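You operate a simulated robot arm through the tools that you are given. There is no shell and no other tool.

You run a simulated robot arm. Do the job below in one go: nothing can be reset, and whatever is moved stays where it is left.

TASK
Set supply four's volts and limit from its two cards.
Fine: switch it on first so that the display shows them, and off again once both are set.

Only the result counts: the job must be done as asked and must still hold three seconds after the hand-in. Knocking over, shifting, dropping, spilling or breaking anything else fails it.

THE ROBOT
A 7-joint arm with a two-finger parallel gripper, fixed in place. Base frame: the origin is on the floor under the middle of its stand, x ahead of it, y to its left, z up; the work surface is at about z = 0.75. Units: m, rad, N and s.
It reaches about 1.372 m from its shoulder. Its first joint turns from -2.601 to 2.601 rad. Payload 3.43 kg.
The TCP is the grasp point between the finger pads, 0.03 m short of the fingertips. In the tool frame z runs along the fingers and y along their closing line. Largest opening 0.094 m; finger width 0.028, thickness 0.01; the body of the gripper, 0.05 by 0.096 m, starts 0.055 m behind the TCP.
Orientation is that of the tool frame in the base frame, as a unit quaternion [x, y, z, w]. With the fingers straight down and closing along the base's y, the tool's x points along the base's -x, its y along +y and its z along -z.

THE INTERFACE
- The arm moves only by the tool servo_tool. Its arguments are lists of equal length, an entry for each row: "delta_rot": the turn, a rotation vector about the tool's x, y, z in units of 6 degrees (1.0 is 6 degrees), a list of three; "travel": the shift along the tool's x, y, z in units of 20 mm (1.0 is 20 mm), a list of three; "gripper": the opening, from 0 (shut) to 1 (fully open). In form: {"delta_rot": [[wx, wy, wz], ...], "travel": [[tx, ty, tz], ...], "gripper": [gripper, ...]}. A call has 1 to 20 rows; each row shifts and turns the commanded pose from where the row before left it, along the tool's axes as they then stand. A call with a number of a shift or a turn outside -1 to 1 is refused whole. Rows are played at 5 a second. More than 0.05 m and 0.15 rad between two rows, or a gripper value outside its range, and nothing of the call is played. Where a pose cannot be reached the arm comes as near as it can. A force on the tool above 90 N (or 10 N above the force at the start of the call, whichever is more), or a blocked arm, ends the call early, and 0.2 s more pass. The fingers move at their own pace (about 0.045 m/s each) and stop on an object; they squeeze with about 36 N. The grip force told is the motor's: it shows also when the fingers shut on nothing. Time passes only in rows, and 0.2 s behind the last, so rows that do not move let the fingers close. It gives the time, the measured TCP pose, the force on the tool (base axes), the opening and the grip force at its end, in the units of the frame above (readings bear some noise), with the torque about the TCP (base axes, N m) and any sound that the robot's microphone picked up.
- Cameras (640 x 400 px; columns grow to the right, rows downward): "scene" is fixed at [0.2055, -0.4895, 1.4118]; the picture's right is [0.88, -0.47, 0.00], its down [-0.16, -0.30, -0.94] and it looks along [0.44, 0.83, -0.33] (base axes); focal length 354 px, centre (320, 200). "wrist" rides on the gripper at [0.076, 0.014, -0.102] in the tool frame; the picture's right is [-0.18, 0.98, 0.00], its down [-0.75, -0.14, -0.64] and it looks along [-0.63, -0.12, 0.77] (tool axes); focal length 243 px, centre (320, 200). There is no depth. A picture from a camera that has moved, and an enlarged one, comes with that camera's place and axes in the base frame and with its lens. The place of the scene camera against the robot may be out by one fixed shift of up to 0.025 m in any direction.
- get_image(camera): a new picture of that camera. No time passes.
- inspect(camera, box): a new picture of the part [left, top, right, bottom] of that camera's present view, enlarged. No time passes.
- finish_job(): hands the job in; it is judged then, once.

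Places have to be worked out from the pictures, the camera data and where the tool is seen. Open the gripper and draw the arm clear of the work before you hand the job in, unless the task says otherwise.

The tools are called after "Call:" by a JSON object that holds its "fn" and its "kwargs". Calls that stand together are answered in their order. servo_tool: Moves the arm, as the interface text tells. Its arguments: {"type":"object","properties":{"delta_rot":{"type":"array"},"travel":{"type":"array"},"gripper":{"type":"array"}},"required":["delta_rot","travel","gripper"]} The other tools are called the same way: get_image (camera) takes a picture; inspect (camera, box) takes an enlarged picture of a part of a camera's view; finish_job () hands the job in.

At the start:

```text
t: 0.0
eef_pos: [0.8022, 0.5767, 1.1828]
orientation: [-0.001, 1.0, 0.0, 0.001]
force: [-0.7, 0.1, -0.4]
wrist_torque: [0.0, -0.01, 0.04]
width: 0.0937
grip_force: 0.0
```

scene: 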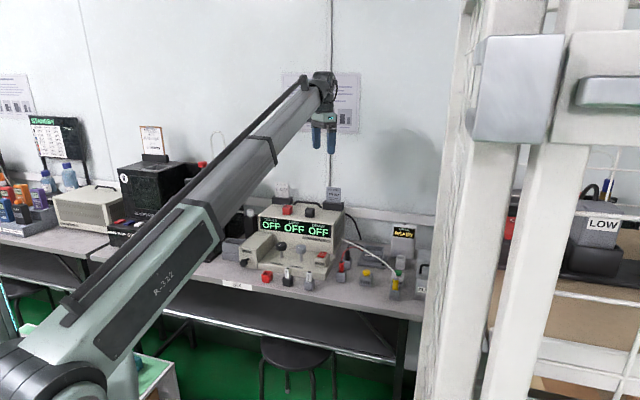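
wrist: 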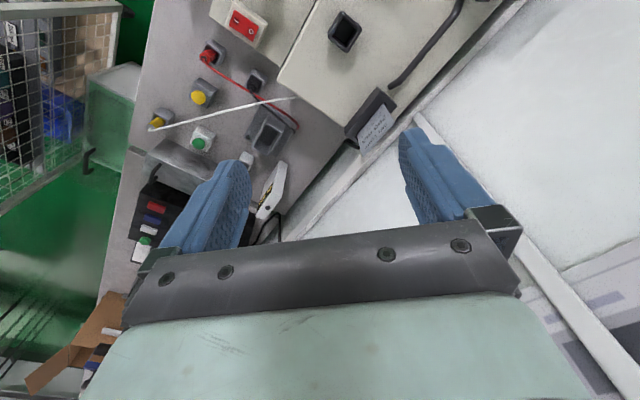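

I start by looking closer at the supply, its display and the cards in the scene view.

Call:
{"fn": "inspect", "kwargs": {"camera": "scene", "box": [220, 170, 440, 308]}}

Call:
{"fn": "inspect", "kwargs": {"camera": "scene", "box": [250, 175, 350, 238]}}

Call:
{"fn": "inspect", "kwargs": {"camera": "scene", "box": [230, 225, 350, 300]}}

Call:
{"fn": "inspect", "kwargs": {"camera": "wrist", "box": [180, 0, 520, 200]}}

```text
2.90 times, centred on (330, 239) of scene
camera zoom: at [0.2055, -0.4895, 1.4118], right [0.88, -0.47, 0.0], down [-0.16, -0.3, -0.94], along [0.44, 0.83, -0.33], focal length 1025 px, centre (291, 87)
```

zoom: 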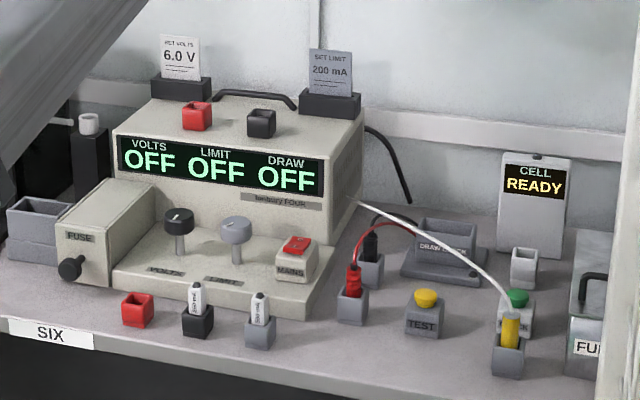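

```text
6.35 times, centred on (300, 206) of scene
camera zoom: at [0.2055, -0.4895, 1.4118], right [0.88, -0.47, 0.0], down [-0.16, -0.3, -0.94], along [0.44, 0.83, -0.33], focal length 2245 px, centre (447, 159)
```

zoom: 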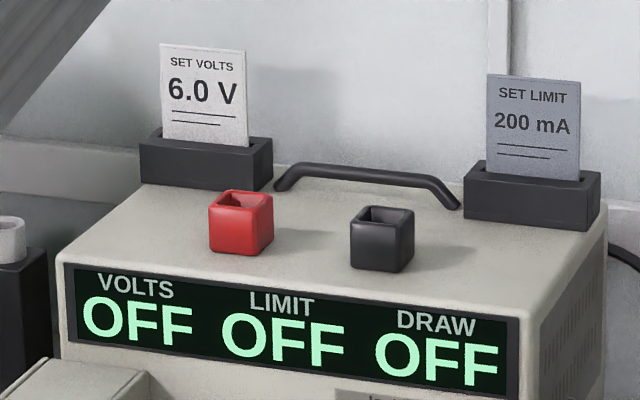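

```text
5.33 times, centred on (290, 262) of scene
camera zoom: at [0.2055, -0.4895, 1.4118], right [0.88, -0.47, 0.0], down [-0.16, -0.3, -0.94], along [0.44, 0.83, -0.33], focal length 1886 px, centre (480, -133)
```

zoom: 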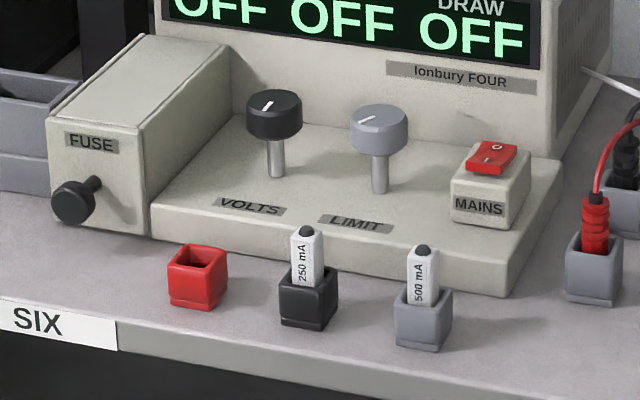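

```text
1.88 times, centred on (350, 100) of wrist
camera zoom: at [0.7268, 0.5908, 1.2846], right [0.18, 0.98, 0.0], down [0.75, -0.14, 0.64], along [0.63, -0.12, -0.77], focal length 457 px, centre (264, 388)
```

zoom: 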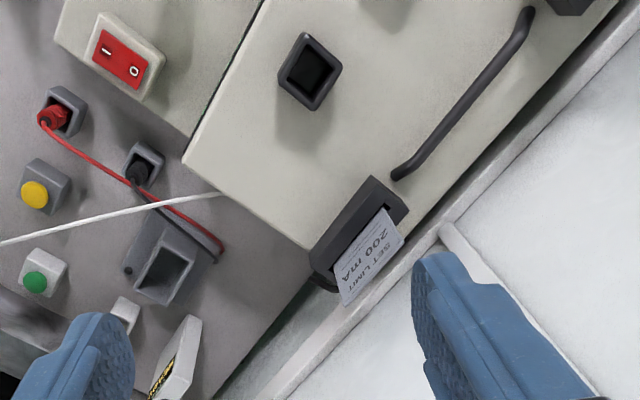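

Supply "Ionbury FOUR" carries cards reading 6.0 V and 200 mA. I check the rest of the scene, the wall notices and the other supply, to be sure nothing else applies.

Call:
{"fn": "inspect", "kwargs": {"camera": "scene", "box": [270, 60, 380, 140]}}

Call:
{"fn": "inspect", "kwargs": {"camera": "scene", "box": [0, 60, 220, 250]}}

Call:
{"fn": "inspect", "kwargs": {"camera": "scene", "box": [340, 210, 440, 310]}}

Call:
{"fn": "inspect", "kwargs": {"camera": "scene", "box": [460, 150, 640, 280]}}

```text
5.00 times, centred on (325, 100) of scene
camera zoom: at [0.2055, -0.4895, 1.4118], right [0.88, -0.47, 0.0], down [-0.16, -0.3, -0.94], along [0.44, 0.83, -0.33], focal length 1768 px, centre (295, 700)
```

zoom: 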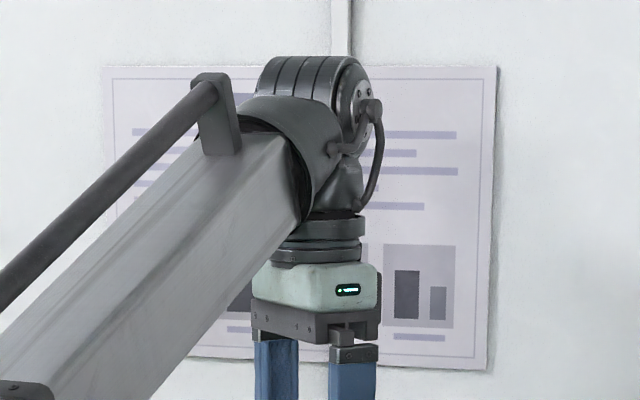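

```text
2.11 times, centred on (110, 155) of scene
camera zoom: at [0.2055, -0.4895, 1.4118], right [0.88, -0.47, 0.0], down [-0.16, -0.3, -0.94], along [0.44, 0.83, -0.33], focal length 744 px, centre (762, 295)
```

zoom: 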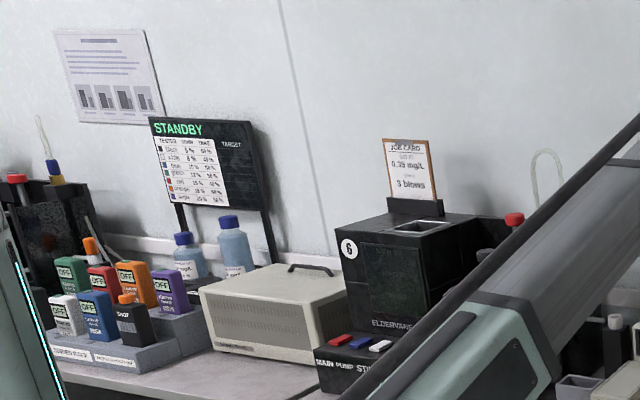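

```text
4.00 times, centred on (390, 260) of scene
camera zoom: at [0.2055, -0.4895, 1.4118], right [0.88, -0.47, 0.0], down [-0.16, -0.3, -0.94], along [0.44, 0.83, -0.33], focal length 1414 px, centre (40, -40)
```

zoom: 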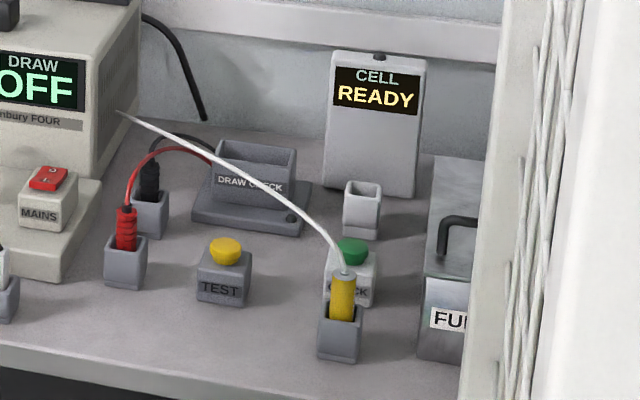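

```text
3.08 times, centred on (550, 215) of scene
camera zoom: at [0.2055, -0.4895, 1.4118], right [0.88, -0.47, 0.0], down [-0.16, -0.3, -0.94], along [0.44, 0.83, -0.33], focal length 1088 px, centre (-388, 154)
```

zoom: 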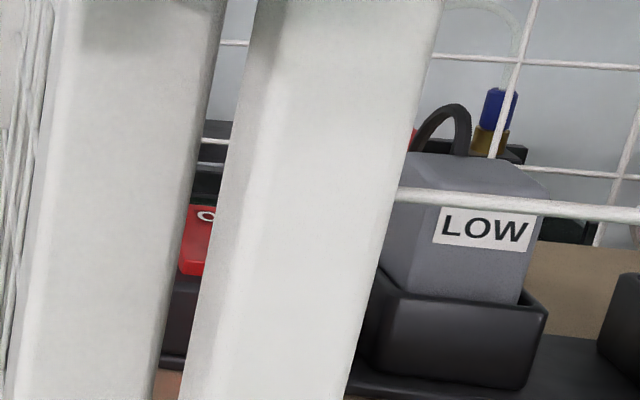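

No other instruction seems to bear on this: the target is 6.0 V and 200 mA, with a MAINS rocker (I/O) and two vertical knobs. The supply looks turned about 45°, with the knobs near (0.63,0.62) and (0.69,0.57) and the rocker near (0.75,0.52). I back the arm off and yaw it so the wrist camera faces the panel.

Call:
{"fn": "servo_tool", "kwargs": {"delta_rot": [[0, 0, 0], [0, 0, 0], [0, 0, 0], [0, 0, 0], [0, 0, 0], [0, 0, 0], [0, 0, 0], [0, 0, 0], [0, 0, 0], [0, 0, 0], [0, 0, 0], [0, 0, 0], [0, 0, 0], [0, 0, 0]], "travel": [[0.9, -0.5, 0.36], [0.9, -0.5, 0.36], [0.9, -0.5, 0.36], [0.9, -0.5, 0.36], [0.9, -0.5, 0.36], [0.9, -0.5, 0.36], [0.9, -0.5, 0.36], [0.9, -0.5, 0.36], [0.9, -0.5, 0.36], [0.9, -0.5, 0.36], [0.9, -0.5, 0.36], [0.9, -0.5, 0.36], [0.9, -0.5, 0.36], [0.9, -0.5, 0.36]], "gripper": [1, 1, 1, 1, 1, 1, 1, 1, 1, 1, 1, 1, 1, 1]}}

Call:
{"fn": "servo_tool", "kwargs": {"delta_rot": [[0, 0, -1], [0, 0, -1], [0, 0, -1], [0, 0, -1], [0, 0, -1], [0, 0, -1], [0, 0, -1], [0, 0, -0.5], [0, 0, 0]], "travel": [[0, 0, 0], [0, 0, 0], [0, 0, 0], [0, 0, 0], [0, 0, 0], [0, 0, 0], [0, 0, 0], [0, 0, 0], [0, 0, 0]], "gripper": [1, 1, 1, 1, 1, 1, 1, 1, 1]}}

Call:
{"fn": "get_image", "kwargs": {"camera": "wrist"}}

Call:
{"fn": "get_image", "kwargs": {"camera": "scene"}}

```text
t: 3.0
eef_pos: [0.5504, 0.4376, 1.0808]
orientation: [0.0, 1.0, -0.001, 0.0]
force: [0.0, -0.4, 0.6]
wrist_torque: [-0.06, 0.03, -0.03]
width: 0.0941
grip_force: 0.1
```

```text
t: 5.0
eef_pos: [0.5505, 0.4361, 1.0808]
orientation: [-0.384, 0.923, 0.0, 0.0]
force: [0.4, -0.1, -0.4]
wrist_torque: [-0.02, 0.0, 0.01]
width: 0.0941
grip_force: 0.1
```

```text
taken
camera wrist: at [0.4873, 0.3925, 1.184], right [-0.57, 0.82, 0.0], down [0.63, 0.43, 0.64], along [0.53, 0.36, -0.77], focal length 243 px, centre (320, 200)
```

wrist: 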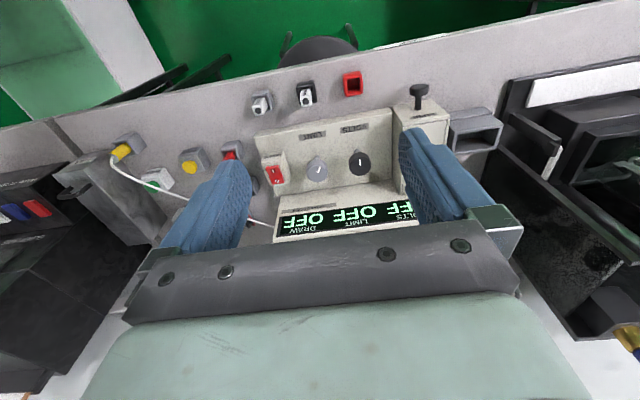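

```text
taken
```

scene: 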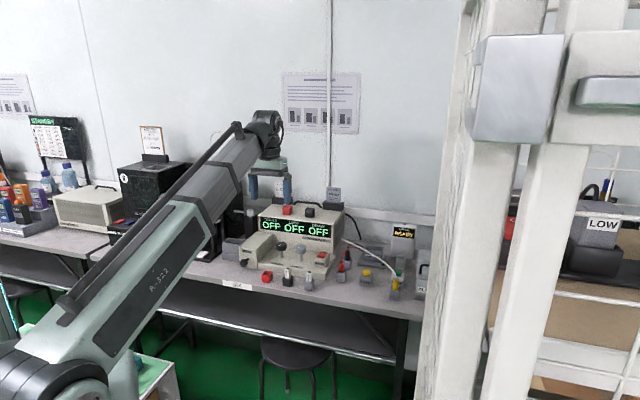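

The panel is in view of the wrist camera, upside down. I enlarge it to measure the rocker and knobs.

Call:
{"fn": "inspect", "kwargs": {"camera": "wrist", "box": [230, 60, 470, 210]}}

Call:
{"fn": "inspect", "kwargs": {"camera": "wrist", "box": [250, 120, 410, 240]}}

```text
2.67 times, centred on (350, 135) of wrist
camera zoom: at [0.4873, 0.3925, 1.184], right [-0.57, 0.82, 0.0], down [0.63, 0.43, 0.64], along [0.53, 0.36, -0.77], focal length 647 px, centre (240, 373)
```

zoom: 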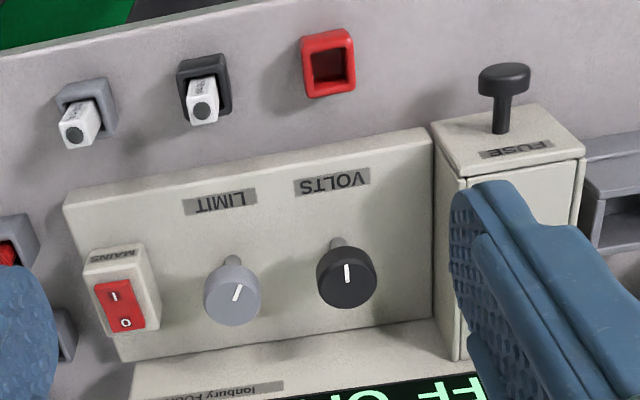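

```text
3.33 times, centred on (330, 180) of wrist
camera zoom: at [0.4873, 0.3925, 1.184], right [-0.57, 0.82, 0.0], down [0.63, 0.43, 0.64], along [0.53, 0.36, -0.77], focal length 809 px, centre (287, 267)
```

zoom: 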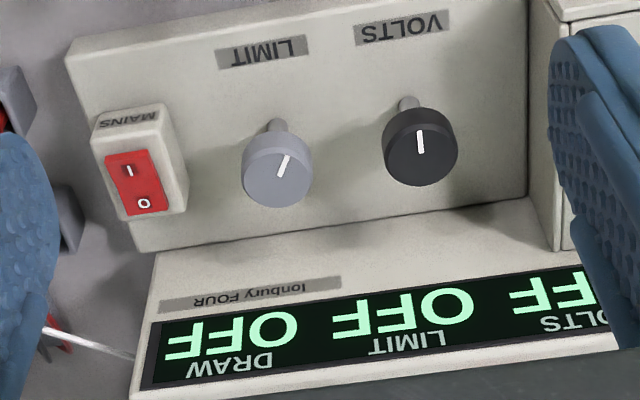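

The rocker's I half (front side) comes out near (0.738, 0.459), the knobs near (0.690,0.525) and (0.634,0.579), with the panel about 45° to the base. I move above the rocker with the fingers shut, staying high, to triangulate with a second view.

Call:
{"fn": "servo_tool", "kwargs": {"delta_rot": [[0, 0, 0], [0, 0, 0], [0, 0, 0], [0, 0, 0], [0, 0, 0], [0, 0, 0], [0, 0, 0], [0, 0, 0], [0, 0, 0], [0, 0, 0]], "travel": [[-0.9275, -0.73, 0.8175], [-0.9275, -0.73, 0.8175], [-0.9275, -0.73, 0.8175], [-0.9275, -0.73, 0.8175], [-0.9275, -0.73, 0.8175], [-0.9275, -0.73, 0.8175], [-0.9275, -0.73, 0.8175], [-0.9275, -0.73, 0.8175], [0, 0, 0], [0, 0, 0]], "gripper": [0, 0, 0, 0, 0, 0, 0, 0, 0, 0]}}

Call:
{"fn": "get_image", "kwargs": {"camera": "wrist"}}

Call:
{"fn": "inspect", "kwargs": {"camera": "wrist", "box": [230, 60, 470, 210]}}

Call:
{"fn": "inspect", "kwargs": {"camera": "scene", "box": [230, 170, 390, 290]}}

```text
t: 7.2
eef_pos: [0.7389, 0.4595, 0.9493]
orientation: [-0.382, 0.924, 0.0, 0.0]
force: [-0.2, -0.2, 0.3]
wrist_torque: [0.01, 0.04, -0.03]
width: 0.0002
grip_force: 32.7
```

```text
taken
camera wrist: at [0.6745, 0.4153, 1.0521], right [-0.56, 0.83, 0.0], down [0.63, 0.43, 0.64], along [0.53, 0.36, -0.77], focal length 243 px, centre (320, 200)
```

wrist: 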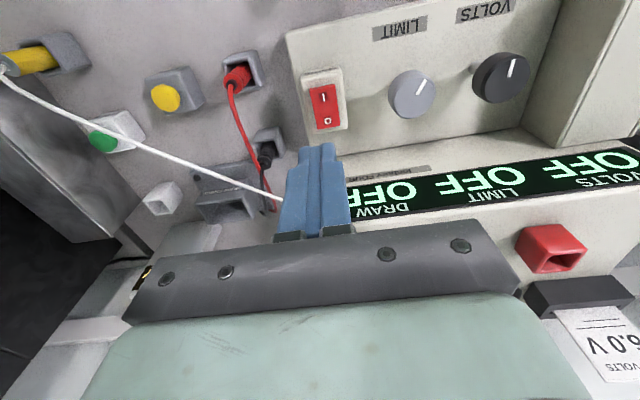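

```text
2.67 times, centred on (350, 135) of wrist
camera zoom: at [0.6745, 0.4153, 1.0521], right [-0.56, 0.83, 0.0], down [0.63, 0.43, 0.64], along [0.53, 0.36, -0.77], focal length 647 px, centre (240, 373)
```

zoom: 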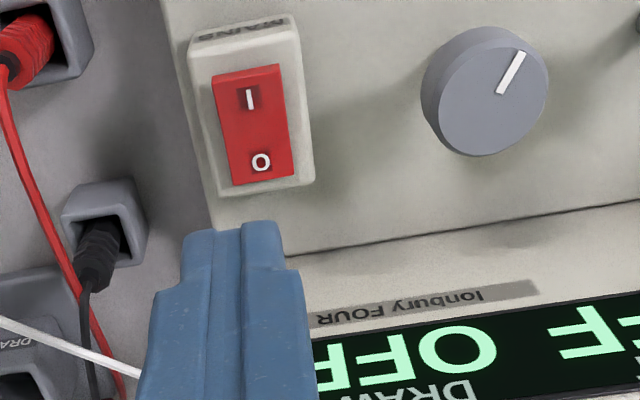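

```text
3.33 times, centred on (310, 230) of scene
camera zoom: at [0.2055, -0.4895, 1.4118], right [0.88, -0.47, 0.0], down [-0.16, -0.3, -0.94], along [0.44, 0.83, -0.33], focal length 1179 px, centre (353, 100)
```

zoom: 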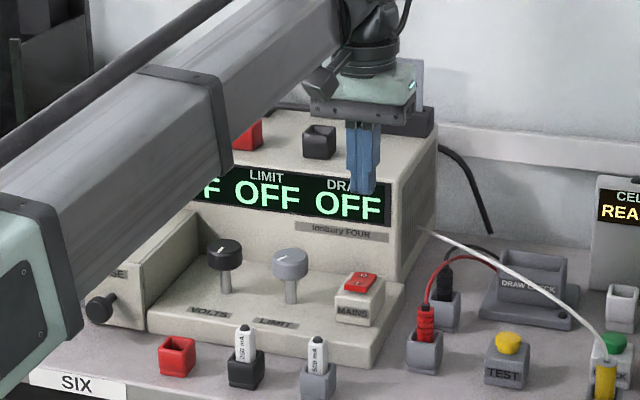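

Triangulating the two views puts the rocker centre at about (0.739, 0.466, 0.813), raised on the I (front) side. I tilt the tool 12° so the front edge of the shut fingertips leads, and come down to about 2 cm above the I half.

Call:
{"fn": "servo_tool", "kwargs": {"delta_rot": [[0, -1, 0], [0, -1, 0], [0, 0, 0], [0, 0, 0], [0, 0, 0], [0, 0, 0], [0, 0, 0], [0, 0, 0]], "travel": [[0, 0, 0], [0, 0, 0], [0.178, 0.043, 0.773], [0.178, 0.043, 0.773], [0.178, 0.043, 0.773], [0.178, 0.043, 0.773], [0.178, 0.043, 0.773], [0, 0, 0]], "gripper": [0, 0, 0, 0, 0, 0, 0, 0]}}

Call:
{"fn": "inspect", "kwargs": {"camera": "wrist", "box": [230, 60, 470, 210]}}

Call:
{"fn": "inspect", "kwargs": {"camera": "scene", "box": [270, 200, 370, 275]}}

```text
t: 9.0
eef_pos: [0.7341, 0.4608, 0.8692]
orientation: [-0.38, 0.919, 0.04, 0.097]
force: [-0.1, 0.0, -0.4]
wrist_torque: [0.0, 0.03, 0.01]
width: 0.0
grip_force: 32.8
```

```text
2.67 times, centred on (350, 135) of wrist
camera zoom: at [0.6568, 0.4044, 0.9539], right [-0.57, 0.82, 0.04], down [0.53, 0.33, 0.78], along [0.63, 0.47, -0.62], focal length 647 px, centre (240, 373)
```

zoom: 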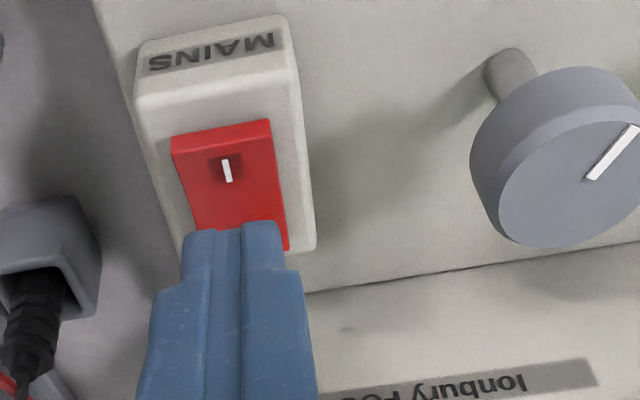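

```text
5.33 times, centred on (320, 238) of scene
camera zoom: at [0.2055, -0.4895, 1.4118], right [0.88, -0.47, 0.0], down [-0.16, -0.3, -0.94], along [0.44, 0.83, -0.33], focal length 1886 px, centre (320, 0)
```

zoom: 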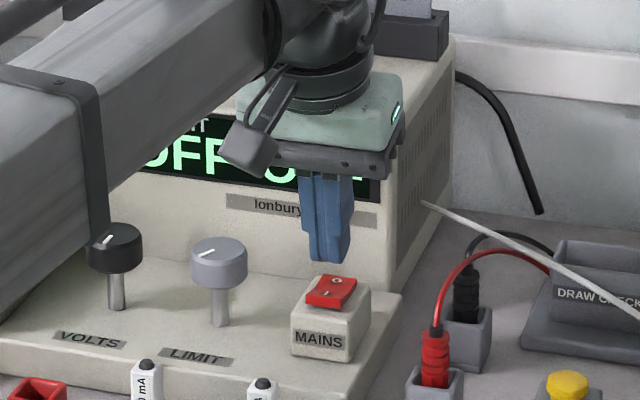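

The fingertip edge sits centred over the rocker's I half, about 2 cm above it. I lower it slowly straight down to near contact and read the force.

Call:
{"fn": "servo_tool", "kwargs": {"delta_rot": [[0, 0, 0], [0, 0, 0], [0, 0, 0], [0, 0, 0], [0, 0, 0], [0, 0, 0]], "travel": [[0.052, 0, 0.2445], [0.052, 0, 0.2445], [0.052, 0, 0.2445], [0.0208, 0, 0.0978], [0.0208, 0, 0.0978], [0, 0, 0]], "gripper": [0, 0, 0, 0, 0, 0]}}

Call:
{"fn": "inspect", "kwargs": {"camera": "scene", "box": [270, 200, 370, 275]}}

```text
t: 10.4
eef_pos: [0.7334, 0.4609, 0.8517]
orientation: [-0.381, 0.919, 0.04, 0.096]
force: [1.1, -0.8, 1.6]
wrist_torque: [-0.03, 0.0, -0.04]
width: 0.0
grip_force: 33.3
```

```text
5.33 times, centred on (320, 238) of scene
camera zoom: at [0.2055, -0.4895, 1.4118], right [0.88, -0.47, 0.0], down [-0.16, -0.3, -0.94], along [0.44, 0.83, -0.33], focal length 1886 px, centre (320, 0)
```

zoom: 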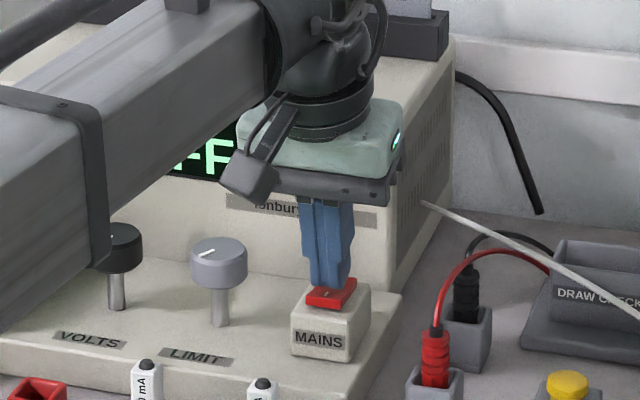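

A light contact force of about 2 N shows. I press on in small steps of 1.5 mm.

Call:
{"fn": "servo_tool", "kwargs": {"delta_rot": [[0, 0, 0], [0, 0, 0], [0, 0, 0]], "travel": [[0.0156, 0, 0.0734], [0.0156, 0, 0.0734], [0, 0, 0]], "gripper": [0, 0, 0]}}

Call:
{"fn": "inspect", "kwargs": {"camera": "scene", "box": [240, 190, 370, 280]}}

```text
t: 11.2
eef_pos: [0.734, 0.4606, 0.8491]
orientation: [-0.38, 0.919, 0.04, 0.096]
force: [-1.1, -0.5, 1.0]
wrist_torque: [-0.03, 0.03, 0.01]
width: 0.0
grip_force: 33.0
heard: click
```

```text
4.44 times, centred on (305, 235) of scene
camera zoom: at [0.2055, -0.4895, 1.4118], right [0.88, -0.47, 0.0], down [-0.16, -0.3, -0.94], along [0.44, 0.83, -0.33], focal length 1572 px, centre (387, 44)
```

zoom: 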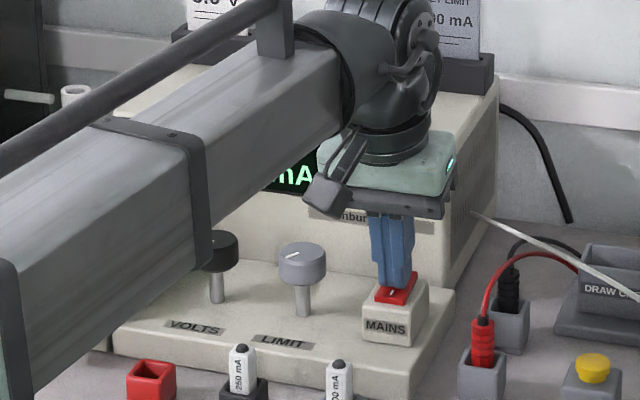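

A click was heard and the display now shows "mA". I lift off straight up, level the tool and look at the display.

Call:
{"fn": "servo_tool", "kwargs": {"delta_rot": [[0, 0, 0], [0, 0, 0], [0, 0, 0], [0, 0, 0], [0, 0, 0], [0, 1, 0], [0, 1, 0], [0, 0, 0]], "travel": [[-0.208, 0, -0.978], [-0.208, 0, -0.978], [-0.208, 0, -0.978], [-0.208, 0, -0.978], [-0.208, 0, -0.978], [0, 0, 0], [0, 0, 0], [0, 0, 0]], "gripper": [0, 0, 0, 0, 0, 0, 0, 0]}}

Call:
{"fn": "get_image", "kwargs": {"camera": "wrist"}}

Call:
{"fn": "inspect", "kwargs": {"camera": "scene", "box": [240, 190, 370, 280]}}

Call:
{"fn": "inspect", "kwargs": {"camera": "wrist", "box": [280, 60, 640, 240]}}

```text
t: 13.0
eef_pos: [0.7338, 0.4609, 0.9489]
orientation: [-0.383, 0.924, -0.001, 0.0]
force: [-0.3, -0.6, 0.0]
wrist_torque: [0.02, 0.01, 0.0]
width: 0.0
grip_force: 32.8
```

```text
taken
camera wrist: at [0.6712, 0.4178, 1.0512], right [-0.56, 0.83, 0.0], down [0.63, 0.43, 0.64], along [0.53, 0.36, -0.77], focal length 243 px, centre (320, 200)
```

wrist: 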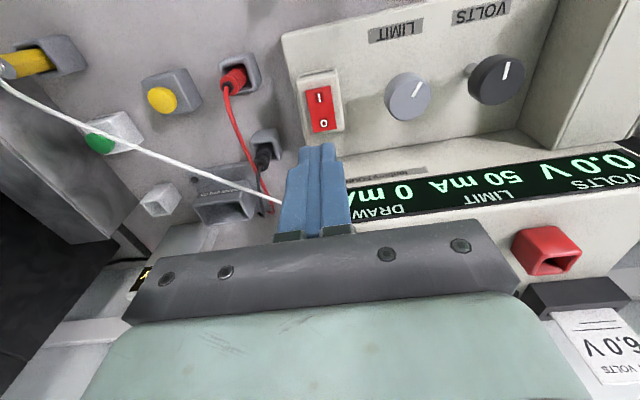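

```text
4.44 times, centred on (305, 235) of scene
camera zoom: at [0.2055, -0.4895, 1.4118], right [0.88, -0.47, 0.0], down [-0.16, -0.3, -0.94], along [0.44, 0.83, -0.33], focal length 1572 px, centre (387, 44)
```

zoom: 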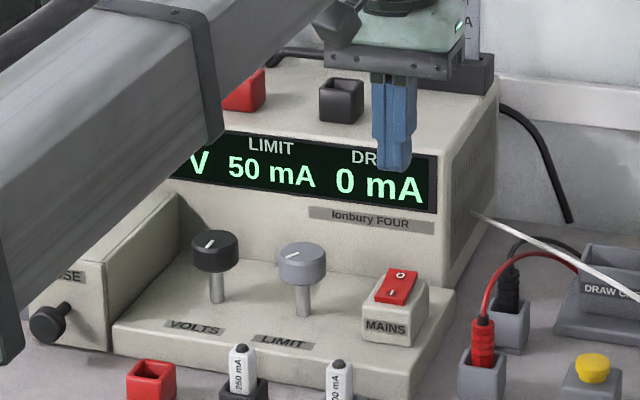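

```text
1.78 times, centred on (460, 150) of wrist
camera zoom: at [0.6712, 0.4178, 1.0512], right [-0.56, 0.83, 0.0], down [0.63, 0.43, 0.64], along [0.53, 0.36, -0.77], focal length 431 px, centre (71, 289)
```

zoom: 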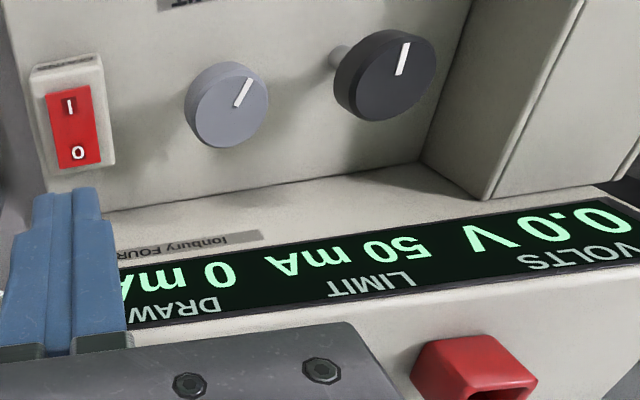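

The supply is on: it shows 0.0 V, limit 50 mA, draw 0 mA. The knob tops triangulate to about (0.683,0.521,0.832) for LIMIT and (0.630,0.574,0.832) for VOLTS, about 39 mm across. I move over the LIMIT knob with the fingers part open and check the alignment.

Call:
{"fn": "servo_tool", "kwargs": {"delta_rot": [[0, 0, 0], [0, 0, 0], [0, 0, 0], [0, 0, 0], [0, 0, 0], [0, 0, 0]], "travel": [[-0.0825, 0.98, 0.611], [-0.0825, 0.98, 0.611], [-0.0825, 0.98, 0.611], [-0.0825, 0.98, 0.611], [0, 0, 0], [0, 0, 0]], "gripper": [0.66, 0.66, 0.66, 0.66, 0.66, 0.66]}}

Call:
{"fn": "get_image", "kwargs": {"camera": "wrist"}}

Call:
{"fn": "inspect", "kwargs": {"camera": "wrist", "box": [240, 60, 480, 210]}}

Call:
{"fn": "inspect", "kwargs": {"camera": "scene", "box": [240, 190, 370, 280]}}

```text
t: 14.4
eef_pos: [0.6847, 0.5199, 0.9029]
orientation: [-0.383, 0.924, 0.0, 0.0]
force: [-0.2, 0.1, 0.4]
wrist_torque: [0.03, -0.02, 0.02]
width: 0.0621
grip_force: 0.1
```

```text
taken
camera wrist: at [0.6212, 0.4771, 1.0051], right [-0.56, 0.83, 0.0], down [0.63, 0.43, 0.64], along [0.53, 0.36, -0.77], focal length 243 px, centre (320, 200)
```

wrist: 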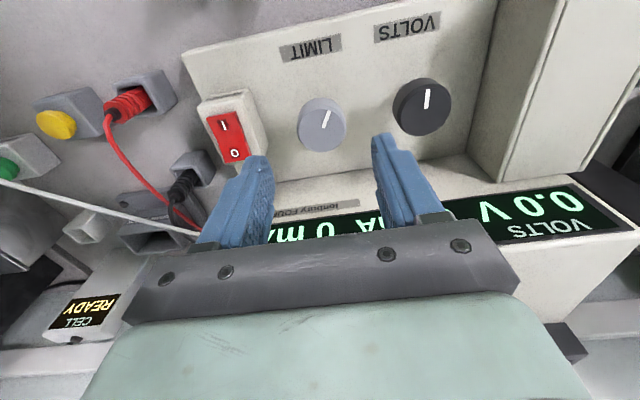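

```text
2.67 times, centred on (360, 135) of wrist
camera zoom: at [0.6212, 0.4771, 1.0051], right [-0.56, 0.83, 0.0], down [0.63, 0.43, 0.64], along [0.53, 0.36, -0.77], focal length 647 px, centre (213, 373)
```

zoom: 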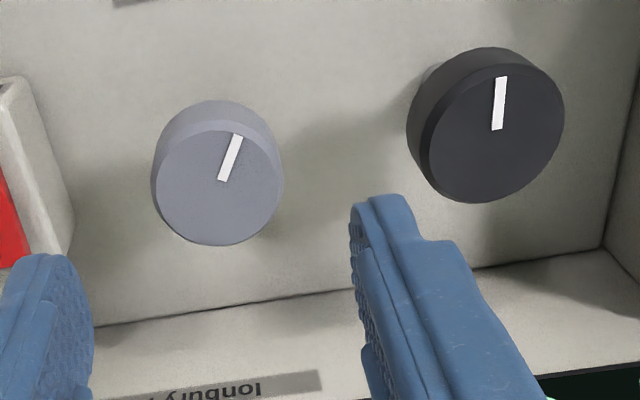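

```text
4.44 times, centred on (305, 235) of scene
camera zoom: at [0.2055, -0.4895, 1.4118], right [0.88, -0.47, 0.0], down [-0.16, -0.3, -0.94], along [0.44, 0.83, -0.33], focal length 1572 px, centre (387, 44)
```

zoom: 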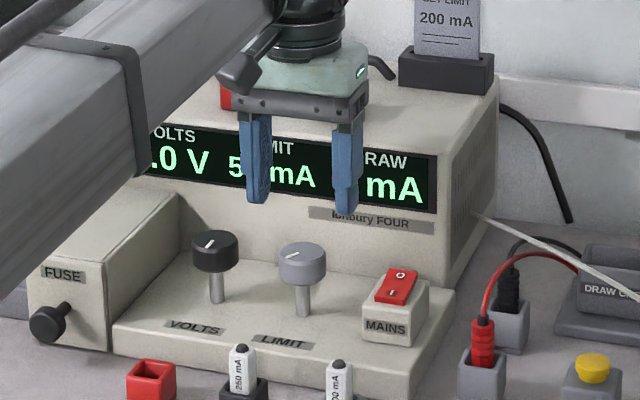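

The measured centre of the LIMIT knob is (0.6828,0.5212), so I shift 2 mm along the closing line. I then yaw 45° anticlockwise to gain turning range and lower around the cap to z≈0.83.

Call:
{"fn": "servo_tool", "kwargs": {"delta_rot": [[0, 0, 0], [0, 0, -1], [0, 0, -1], [0, 0, -1], [0, 0, -1], [0, 0, -1], [0, 0, -1], [0, 0, -1], [0, 0, -0.5], [0, 0, 0]], "travel": [[0, 0.115, 0], [0, 0, 0], [0, 0, 0], [0, 0, 0], [0, 0, 0], [0, 0, 0], [0, 0, 0], [0, 0, 0], [0, 0, 0], [0, 0, 0]], "gripper": [0.66, 0.66, 0.66, 0.66, 0.66, 0.66, 0.66, 0.66, 0.66, 0.66]}}

Call:
{"fn": "get_image", "kwargs": {"camera": "wrist"}}

Call:
{"fn": "inspect", "kwargs": {"camera": "scene", "box": [240, 190, 370, 280]}}

```text
t: 16.6
eef_pos: [0.6817, 0.5228, 0.9001]
orientation: [0.707, -0.707, 0.0, 0.0]
force: [-0.5, 0.5, -0.5]
wrist_torque: [-0.01, 0.03, -0.04]
width: 0.0618
grip_force: 0.1
```

```text
taken
camera wrist: at [0.6683, 0.4477, 1.0028], right [-0.98, 0.18, 0.0], down [0.14, 0.75, 0.64], along [0.12, 0.63, -0.77], focal length 243 px, centre (320, 200)
```

wrist: 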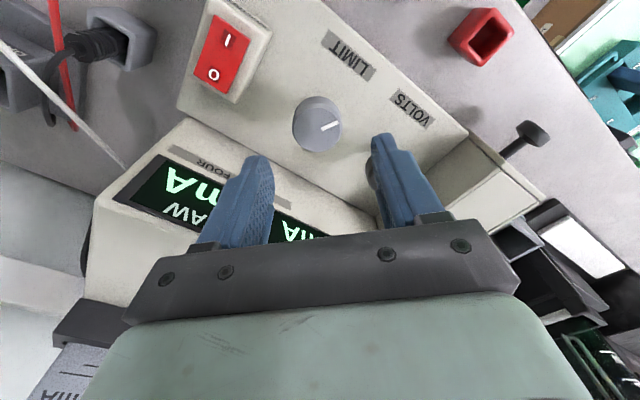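

```text
4.44 times, centred on (305, 235) of scene
camera zoom: at [0.2055, -0.4895, 1.4118], right [0.88, -0.47, 0.0], down [-0.16, -0.3, -0.94], along [0.44, 0.83, -0.33], focal length 1572 px, centre (387, 44)
```

zoom: 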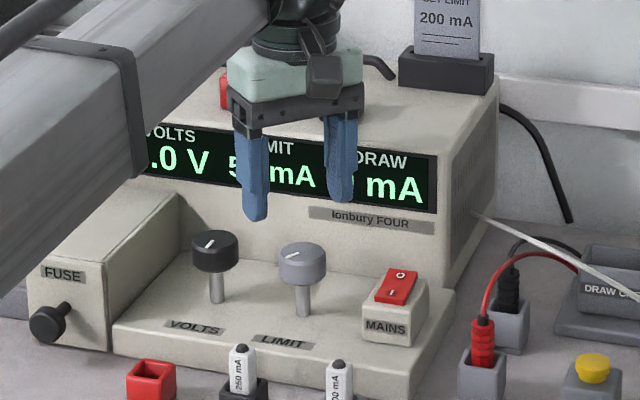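

I take another reading and an enlarged view to check the centring before I lower.

Call:
{"fn": "servo_tool", "kwargs": {"delta_rot": [[0, 0, 0]], "travel": [[0, 0, 0]], "gripper": [0.66]}}

Call:
{"fn": "inspect", "kwargs": {"camera": "wrist", "box": [240, 60, 440, 185]}}

```text
t: 17.0
eef_pos: [0.682, 0.5237, 0.9001]
orientation: [-0.707, 0.707, 0.0, 0.0]
force: [0.4, 0.3, 0.2]
wrist_torque: [0.01, 0.0, -0.02]
width: 0.0622
grip_force: 0.1
```

```text
3.20 times, centred on (340, 122) of wrist
camera zoom: at [0.6683, 0.4477, 1.0028], right [-0.98, 0.18, 0.0], down [0.14, 0.75, 0.64], along [0.12, 0.63, -0.77], focal length 776 px, centre (256, 448)
```

zoom: 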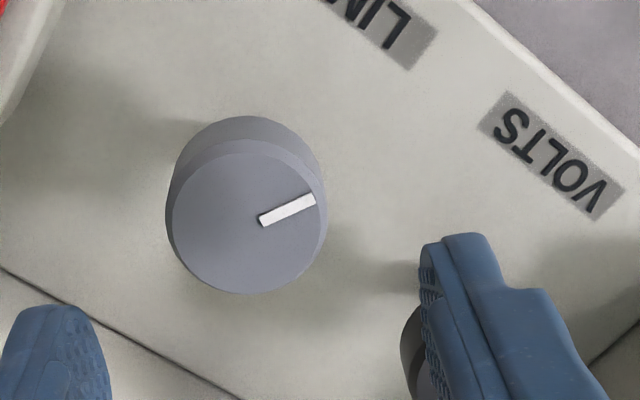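

The knob centre reads (0.683,0.520) against the TCP at (0.682,0.524), so I correct by a few millimetres. Then I lower to z≈0.83 with the fingers still open.

Call:
{"fn": "servo_tool", "kwargs": {"delta_rot": [[0, 0, 0], [0, 0, 0], [0, 0, 0], [0, 0, 0], [0, 0, 0], [0, 0, 0], [0, 0, 0]], "travel": [[0.175, -0.05, 0], [0, 0, 0.7], [0, 0, 0.7], [0, 0, 0.7], [0, 0, 0.7], [0, 0, 0.7], [0, 0, 0]], "gripper": [0.66, 0.66, 0.66, 0.66, 0.66, 0.66, 0.66]}}

Call:
{"fn": "get_image", "kwargs": {"camera": "wrist"}}

Call:
{"fn": "inspect", "kwargs": {"camera": "scene", "box": [240, 190, 370, 280]}}

```text
t: 18.6
eef_pos: [0.6822, 0.5189, 0.8303]
orientation: [0.708, -0.707, 0.0, 0.0]
force: [-0.2, -1.1, -0.1]
wrist_torque: [0.03, -0.01, 0.0]
width: 0.0622
grip_force: 0.1
```

```text
taken
camera wrist: at [0.6688, 0.4427, 0.9326], right [-0.98, 0.18, 0.0], down [0.14, 0.75, 0.64], along [0.12, 0.63, -0.77], focal length 243 px, centre (320, 200)
```

wrist: 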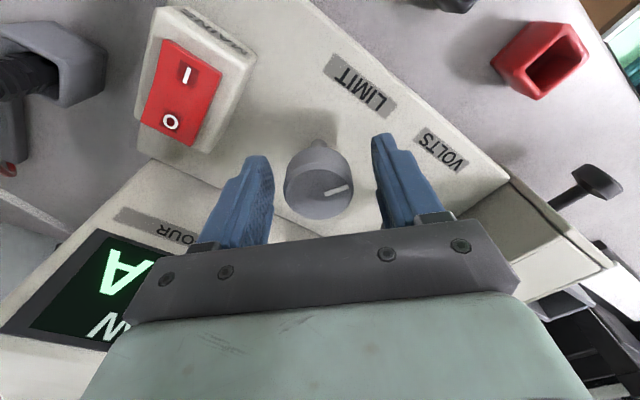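

```text
4.44 times, centred on (305, 235) of scene
camera zoom: at [0.2055, -0.4895, 1.4118], right [0.88, -0.47, 0.0], down [-0.16, -0.3, -0.94], along [0.44, 0.83, -0.33], focal length 1572 px, centre (387, 44)
```

zoom: 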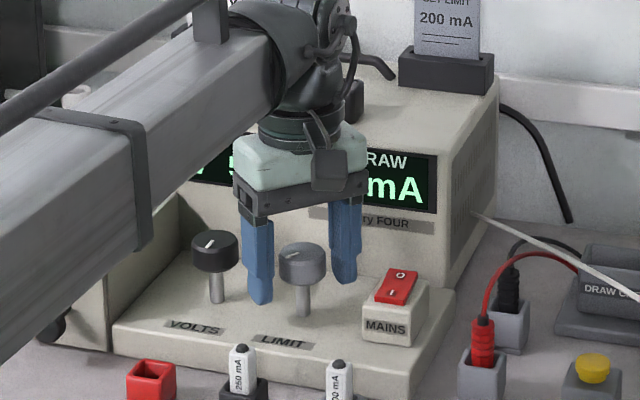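

The fingers straddle the LIMIT cap with no contact. I close on it and check the lateral force.

Call:
{"fn": "servo_tool", "kwargs": {"delta_rot": [[0, 0, 0], [0, 0, 0], [0, 0, 0], [0, 0, 0]], "travel": [[0, 0, 0], [0, 0, 0], [0, 0, 0], [0, 0, 0]], "gripper": [0.35, 0.35, 0.35, 0.35]}}

```text
t: 19.6
eef_pos: [0.6841, 0.5201, 0.8306]
orientation: [0.707, -0.707, 0.001, 0.0]
force: [14.5, 4.6, 0.0]
wrist_torque: [0.06, -0.07, -0.04]
width: 0.0378
grip_force: 44.7
```

Gripped at 37.8 mm, with about 14 N pushing the tool toward +x, so I'm slightly off centre. I ease the tool 1.5 mm that way to relieve it.

Call:
{"fn": "servo_tool", "kwargs": {"delta_rot": [[0, 0, 0], [0, 0, 0]], "travel": [[0, -0.075, 0], [0, 0, 0]], "gripper": [0.35, 0.35]}}

```text
t: 20.2
eef_pos: [0.6828, 0.5192, 0.8291]
orientation: [0.707, -0.707, 0.0, 0.001]
force: [2.4, 5.7, 2.3]
wrist_torque: [0.31, -0.16, 0.0]
width: 0.0378
grip_force: 45.4
```

The force has dropped to a few newtons. I now turn the knob clockwise 30° (with a tiny y correction) and look at the display.

Call:
{"fn": "servo_tool", "kwargs": {"delta_rot": [[0, 0, 0], [0, 0, 0.5], [0, 0, 0.5], [0, 0, 0.5], [0, 0, 0.5], [0, 0, 0.5], [0, 0, 0.5], [0, 0, 0.5], [0, 0, 0.5], [0, 0, 0.5], [0, 0, 0.5], [0, 0, 0]], "travel": [[-0.03, 0, 0], [0, 0, 0], [0, 0, 0], [0, 0, 0], [0, 0, 0], [0, 0, 0], [0, 0, 0], [0, 0, 0], [0, 0, 0], [0, 0, 0], [0, 0, 0], [0, 0, 0]], "gripper": [0.35, 0.35, 0.35, 0.35, 0.35, 0.35, 0.35, 0.35, 0.35, 0.35, 0.35, 0.35]}}

Call:
{"fn": "inspect", "kwargs": {"camera": "scene", "box": [240, 190, 370, 280]}}

Call:
{"fn": "get_image", "kwargs": {"camera": "wrist"}}

```text
t: 22.8
eef_pos: [0.6825, 0.5208, 0.8308]
orientation: [-0.5, 0.866, 0.0, 0.0]
force: [-15.3, -11.9, 4.9]
wrist_torque: [0.74, -0.23, 0.0]
width: 0.0372
grip_force: 44.4
```

```text
4.44 times, centred on (305, 235) of scene
camera zoom: at [0.2055, -0.4895, 1.4118], right [0.88, -0.47, 0.0], down [-0.16, -0.3, -0.94], along [0.44, 0.83, -0.33], focal length 1572 px, centre (387, 44)
```

zoom: 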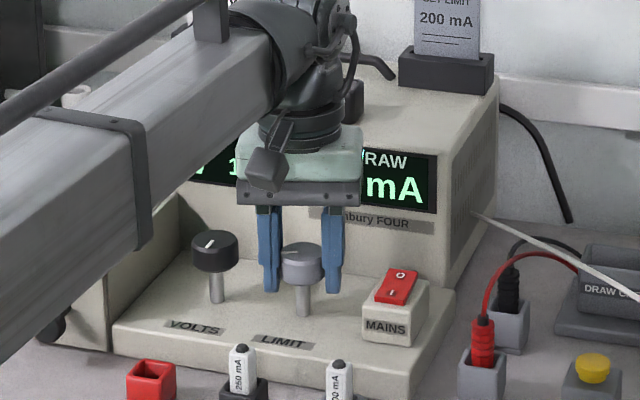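

```text
taken
camera wrist: at [0.6335, 0.462, 0.9326], right [-0.76, 0.65, 0.0], down [0.5, 0.58, 0.64], along [0.42, 0.49, -0.77], focal length 243 px, centre (320, 200)
```

wrist: 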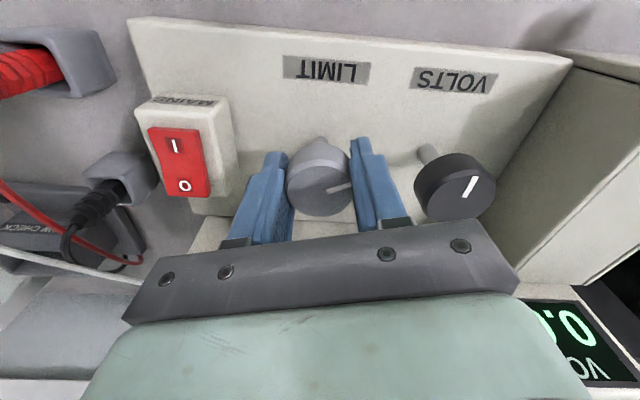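

The knob turned with the fingers and the limit now starts with "1". The lateral force has risen to about 19 N, so I correct the offset and check.

Call:
{"fn": "servo_tool", "kwargs": {"delta_rot": [[0, 0, 0], [0, 0, 0]], "travel": [[0.1, 0.04, 0], [0, 0, 0]], "gripper": [0.35, 0.35]}}

Call:
{"fn": "inspect", "kwargs": {"camera": "scene", "box": [270, 210, 330, 250]}}

```text
t: 23.4
eef_pos: [0.6834, 0.5202, 0.8312]
orientation: [-0.5, 0.866, 0.0, 0.002]
force: [1.1, 4.4, 8.3]
wrist_torque: [-0.97, 0.73, -0.01]
width: 0.0373
grip_force: 45.1
```

```text
10.00 times, centred on (300, 230) of scene
camera zoom: at [0.2055, -0.4895, 1.4118], right [0.88, -0.47, 0.0], down [-0.16, -0.3, -0.94], along [0.44, 0.83, -0.33], focal length 3536 px, centre (520, -100)
```

zoom: 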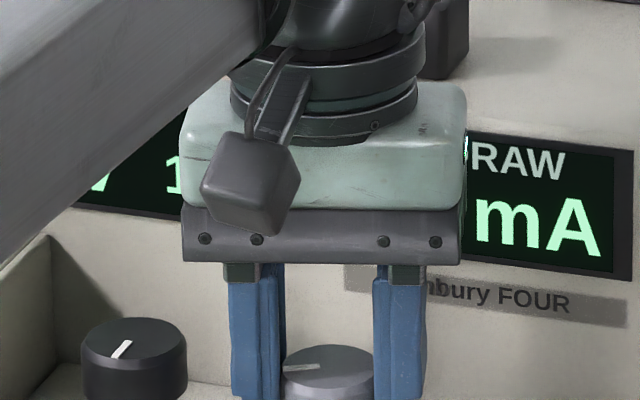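

The force is down again. I continue clockwise another 30°.

Call:
{"fn": "servo_tool", "kwargs": {"delta_rot": [[0, 0, 0.5], [0, 0, 0.5], [0, 0, 0.5], [0, 0, 0.5], [0, 0, 0.5], [0, 0, 0.5], [0, 0, 0.5], [0, 0, 0.5], [0, 0, 0.5], [0, 0, 0.5], [0, 0, 0]], "travel": [[0, 0, 0], [0, 0, 0], [0, 0, 0], [0, 0, 0], [0, 0, 0], [0, 0, 0], [0, 0, 0], [0, 0, 0], [0, 0, 0], [0, 0, 0], [0, 0, 0]], "gripper": [0.35, 0.35, 0.35, 0.35, 0.35, 0.35, 0.35, 0.35, 0.35, 0.35, 0.35]}}

Call:
{"fn": "inspect", "kwargs": {"camera": "scene", "box": [240, 190, 370, 280]}}

Call:
{"fn": "get_image", "kwargs": {"camera": "wrist"}}

```text
t: 25.8
eef_pos: [0.6833, 0.5204, 0.8299]
orientation: [-0.259, 0.966, 0.001, 0.001]
force: [10.9, 36.7, 12.6]
wrist_torque: [-0.54, 0.44, 0.03]
width: 0.0371
grip_force: 45.1
```

```text
4.44 times, centred on (305, 235) of scene
camera zoom: at [0.2055, -0.4895, 1.4118], right [0.88, -0.47, 0.0], down [-0.16, -0.3, -0.94], along [0.44, 0.83, -0.33], focal length 1572 px, centre (387, 44)
```

zoom: 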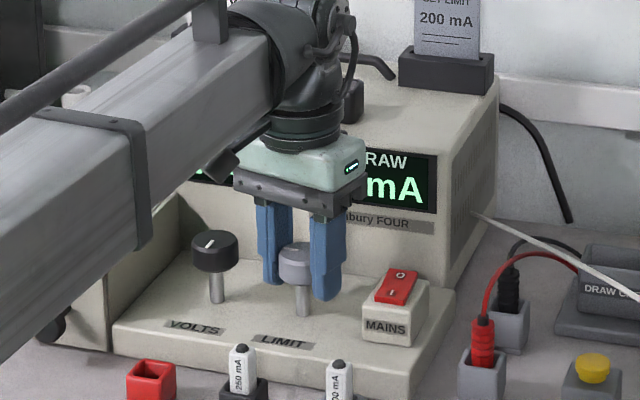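

```text
taken
camera wrist: at [0.6102, 0.4949, 0.9322], right [-0.33, 0.94, 0.0], down [0.72, 0.25, 0.64], along [0.61, 0.22, -0.76], focal length 243 px, centre (320, 200)
```

wrist: 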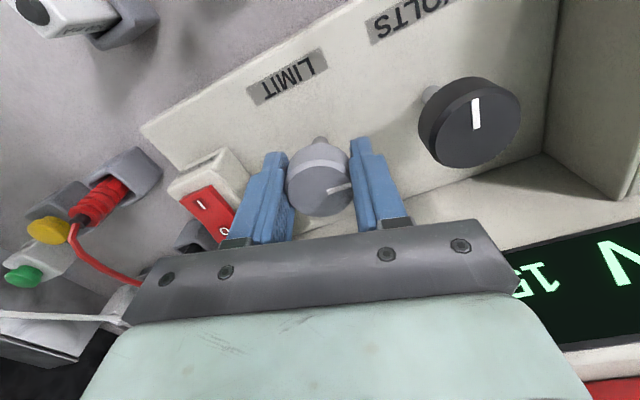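

The wrist view shows the limit at "15x" mA after 60° of turning (about 0.6° per mA). I relieve the 38 N side load and look again.

Call:
{"fn": "servo_tool", "kwargs": {"delta_rot": [[0, 0, 0], [0, 0, 0]], "travel": [[-0.14, 0.13, -0.04], [0, 0, 0]], "gripper": [0.35, 0.35]}}

Call:
{"fn": "inspect", "kwargs": {"camera": "wrist", "box": [440, 180, 640, 360]}}

```text
t: 26.4
eef_pos: [0.683, 0.5204, 0.8291]
orientation: [-0.258, 0.966, -0.001, -0.001]
force: [0.5, 5.4, 2.7]
wrist_torque: [1.18, -0.93, 0.02]
width: 0.037
grip_force: 44.4
```

```text
2.22 times, centred on (540, 270) of wrist
camera zoom: at [0.6103, 0.4957, 0.9325], right [-0.33, 0.94, 0.0], down [0.72, 0.26, 0.64], along [0.61, 0.21, -0.77], focal length 539 px, centre (-169, 44)
```

zoom: 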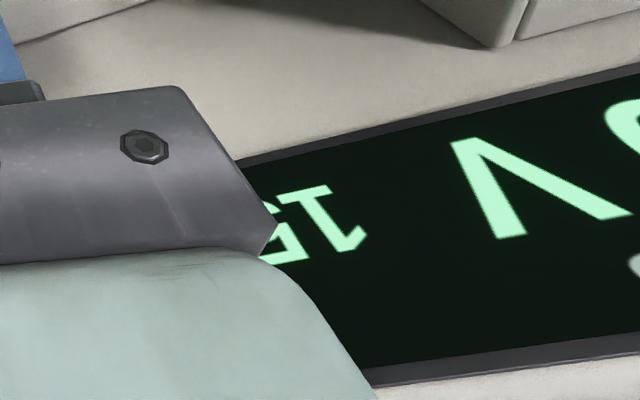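

The side load is relieved. I turn another 15° and recheck the forces.

Call:
{"fn": "servo_tool", "kwargs": {"delta_rot": [[0, 0, 0.5], [0, 0, 0.5], [0, 0, 0.5], [0, 0, 0.5], [0, 0, 0.5], [0, 0, 0]], "travel": [[0, 0, 0], [0, 0, 0], [0, 0, 0], [0, 0, 0], [0, 0, 0], [0, 0, 0]], "gripper": [0.35, 0.35, 0.35, 0.35, 0.35, 0.35]}}

Call:
{"fn": "get_image", "kwargs": {"camera": "wrist"}}

```text
t: 27.8
eef_pos: [0.684, 0.5216, 0.8305]
orientation: [-0.13, 0.992, -0.001, -0.002]
force: [-11.8, -18.4, -32.4]
wrist_torque: [0.33, 0.3, 0.03]
width: 0.0372
grip_force: 45.0
```

```text
taken
camera wrist: at [0.6064, 0.5158, 0.9328], right [-0.08, 1.0, 0.0], down [0.77, 0.06, 0.64], along [0.64, 0.05, -0.77], focal length 243 px, centre (320, 200)
```

wrist: 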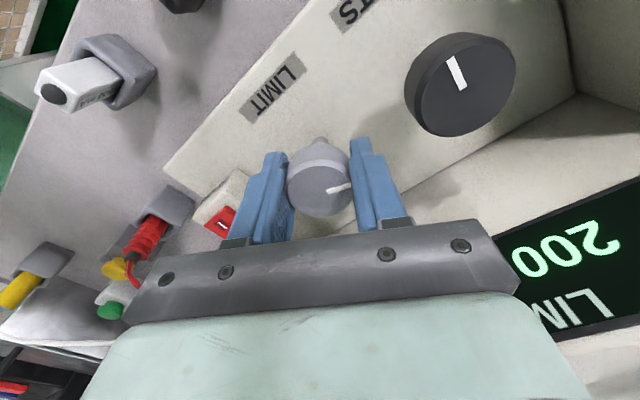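

The display already reads 200 mA at 75° of turning, so the reading moves in steps and I may be near a step edge. I relieve the load first, then turn on in small amounts to learn the step's width.

Call:
{"fn": "servo_tool", "kwargs": {"delta_rot": [[0, 0, 0], [0, 0, 0]], "travel": [[0.08, -0.07, 0.04], [0, 0, 0]], "gripper": [0.35, 0.35]}}

Call:
{"fn": "servo_tool", "kwargs": {"delta_rot": [[0, 0, 0.5], [0, 0, 0.5], [0, 0, 0]], "travel": [[0, 0, 0], [0, 0, 0], [0, 0, 0]], "gripper": [0.35, 0.35, 0.35]}}

Call:
{"fn": "inspect", "kwargs": {"camera": "wrist", "box": [240, 120, 640, 370]}}

```text
t: 28.4
eef_pos: [0.6822, 0.5213, 0.8309]
orientation: [-0.131, 0.991, 0.0, 0.001]
force: [-0.3, -9.6, -30.3]
wrist_torque: [-0.21, 0.72, -0.01]
width: 0.0373
grip_force: 44.4
```

```text
t: 29.2
eef_pos: [0.6828, 0.5204, 0.83]
orientation: [-0.077, 0.997, -0.001, 0.0]
force: [2.7, -13.6, -26.1]
wrist_torque: [0.3, -0.11, -0.07]
width: 0.0372
grip_force: 45.1
```

```text
1.60 times, centred on (440, 245) of wrist
camera zoom: at [0.606, 0.5238, 0.9329], right [0.03, 1.0, 0.0], down [0.77, -0.02, 0.64], along [0.64, -0.02, -0.77], focal length 388 px, centre (128, 128)
```

zoom: 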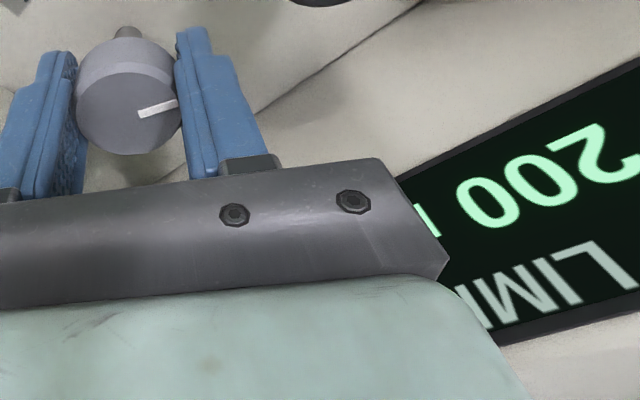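

Still 200 mA at 81°. I ease the downward pull by lowering 2 mm, then turn a further 6°.

Call:
{"fn": "servo_tool", "kwargs": {"delta_rot": [[0, 0, 0], [0, 0, 0]], "travel": [[0.01, -0.06, 0.1], [0, 0, 0]], "gripper": [0.35, 0.35]}}

Call:
{"fn": "servo_tool", "kwargs": {"delta_rot": [[0, 0, 0.5], [0, 0, 0.5], [0, 0, 0]], "travel": [[0, 0, 0], [0, 0, 0], [0, 0, 0]], "gripper": [0.35, 0.35, 0.35]}}

Call:
{"fn": "inspect", "kwargs": {"camera": "wrist", "box": [240, 120, 640, 370]}}

```text
t: 29.8
eef_pos: [0.6828, 0.5207, 0.8305]
orientation: [-0.078, 0.997, 0.0, 0.001]
force: [7.6, 0.0, 8.8]
wrist_torque: [-0.76, 1.06, -0.03]
width: 0.0372
grip_force: 44.8
```

```text
t: 30.6
eef_pos: [0.6832, 0.5199, 0.8296]
orientation: [-0.026, 1.0, 0.002, 0.001]
force: [8.7, 7.2, 34.1]
wrist_torque: [-0.37, 0.22, 0.0]
width: 0.0372
grip_force: 45.1
```

```text
1.60 times, centred on (440, 245) of wrist
camera zoom: at [0.6063, 0.5315, 0.9327], right [0.13, 0.99, 0.0], down [0.76, -0.1, 0.64], along [0.64, -0.08, -0.77], focal length 388 px, centre (128, 128)
```

zoom: 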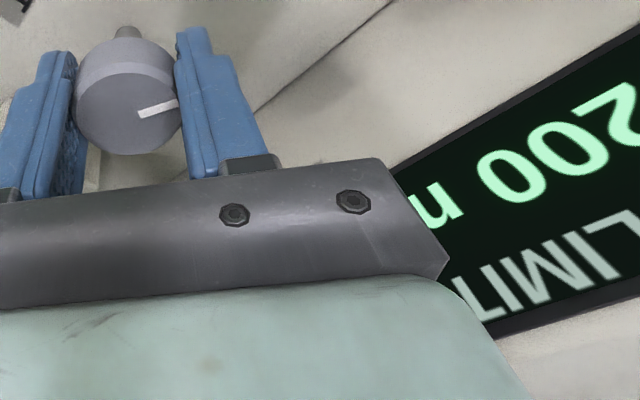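

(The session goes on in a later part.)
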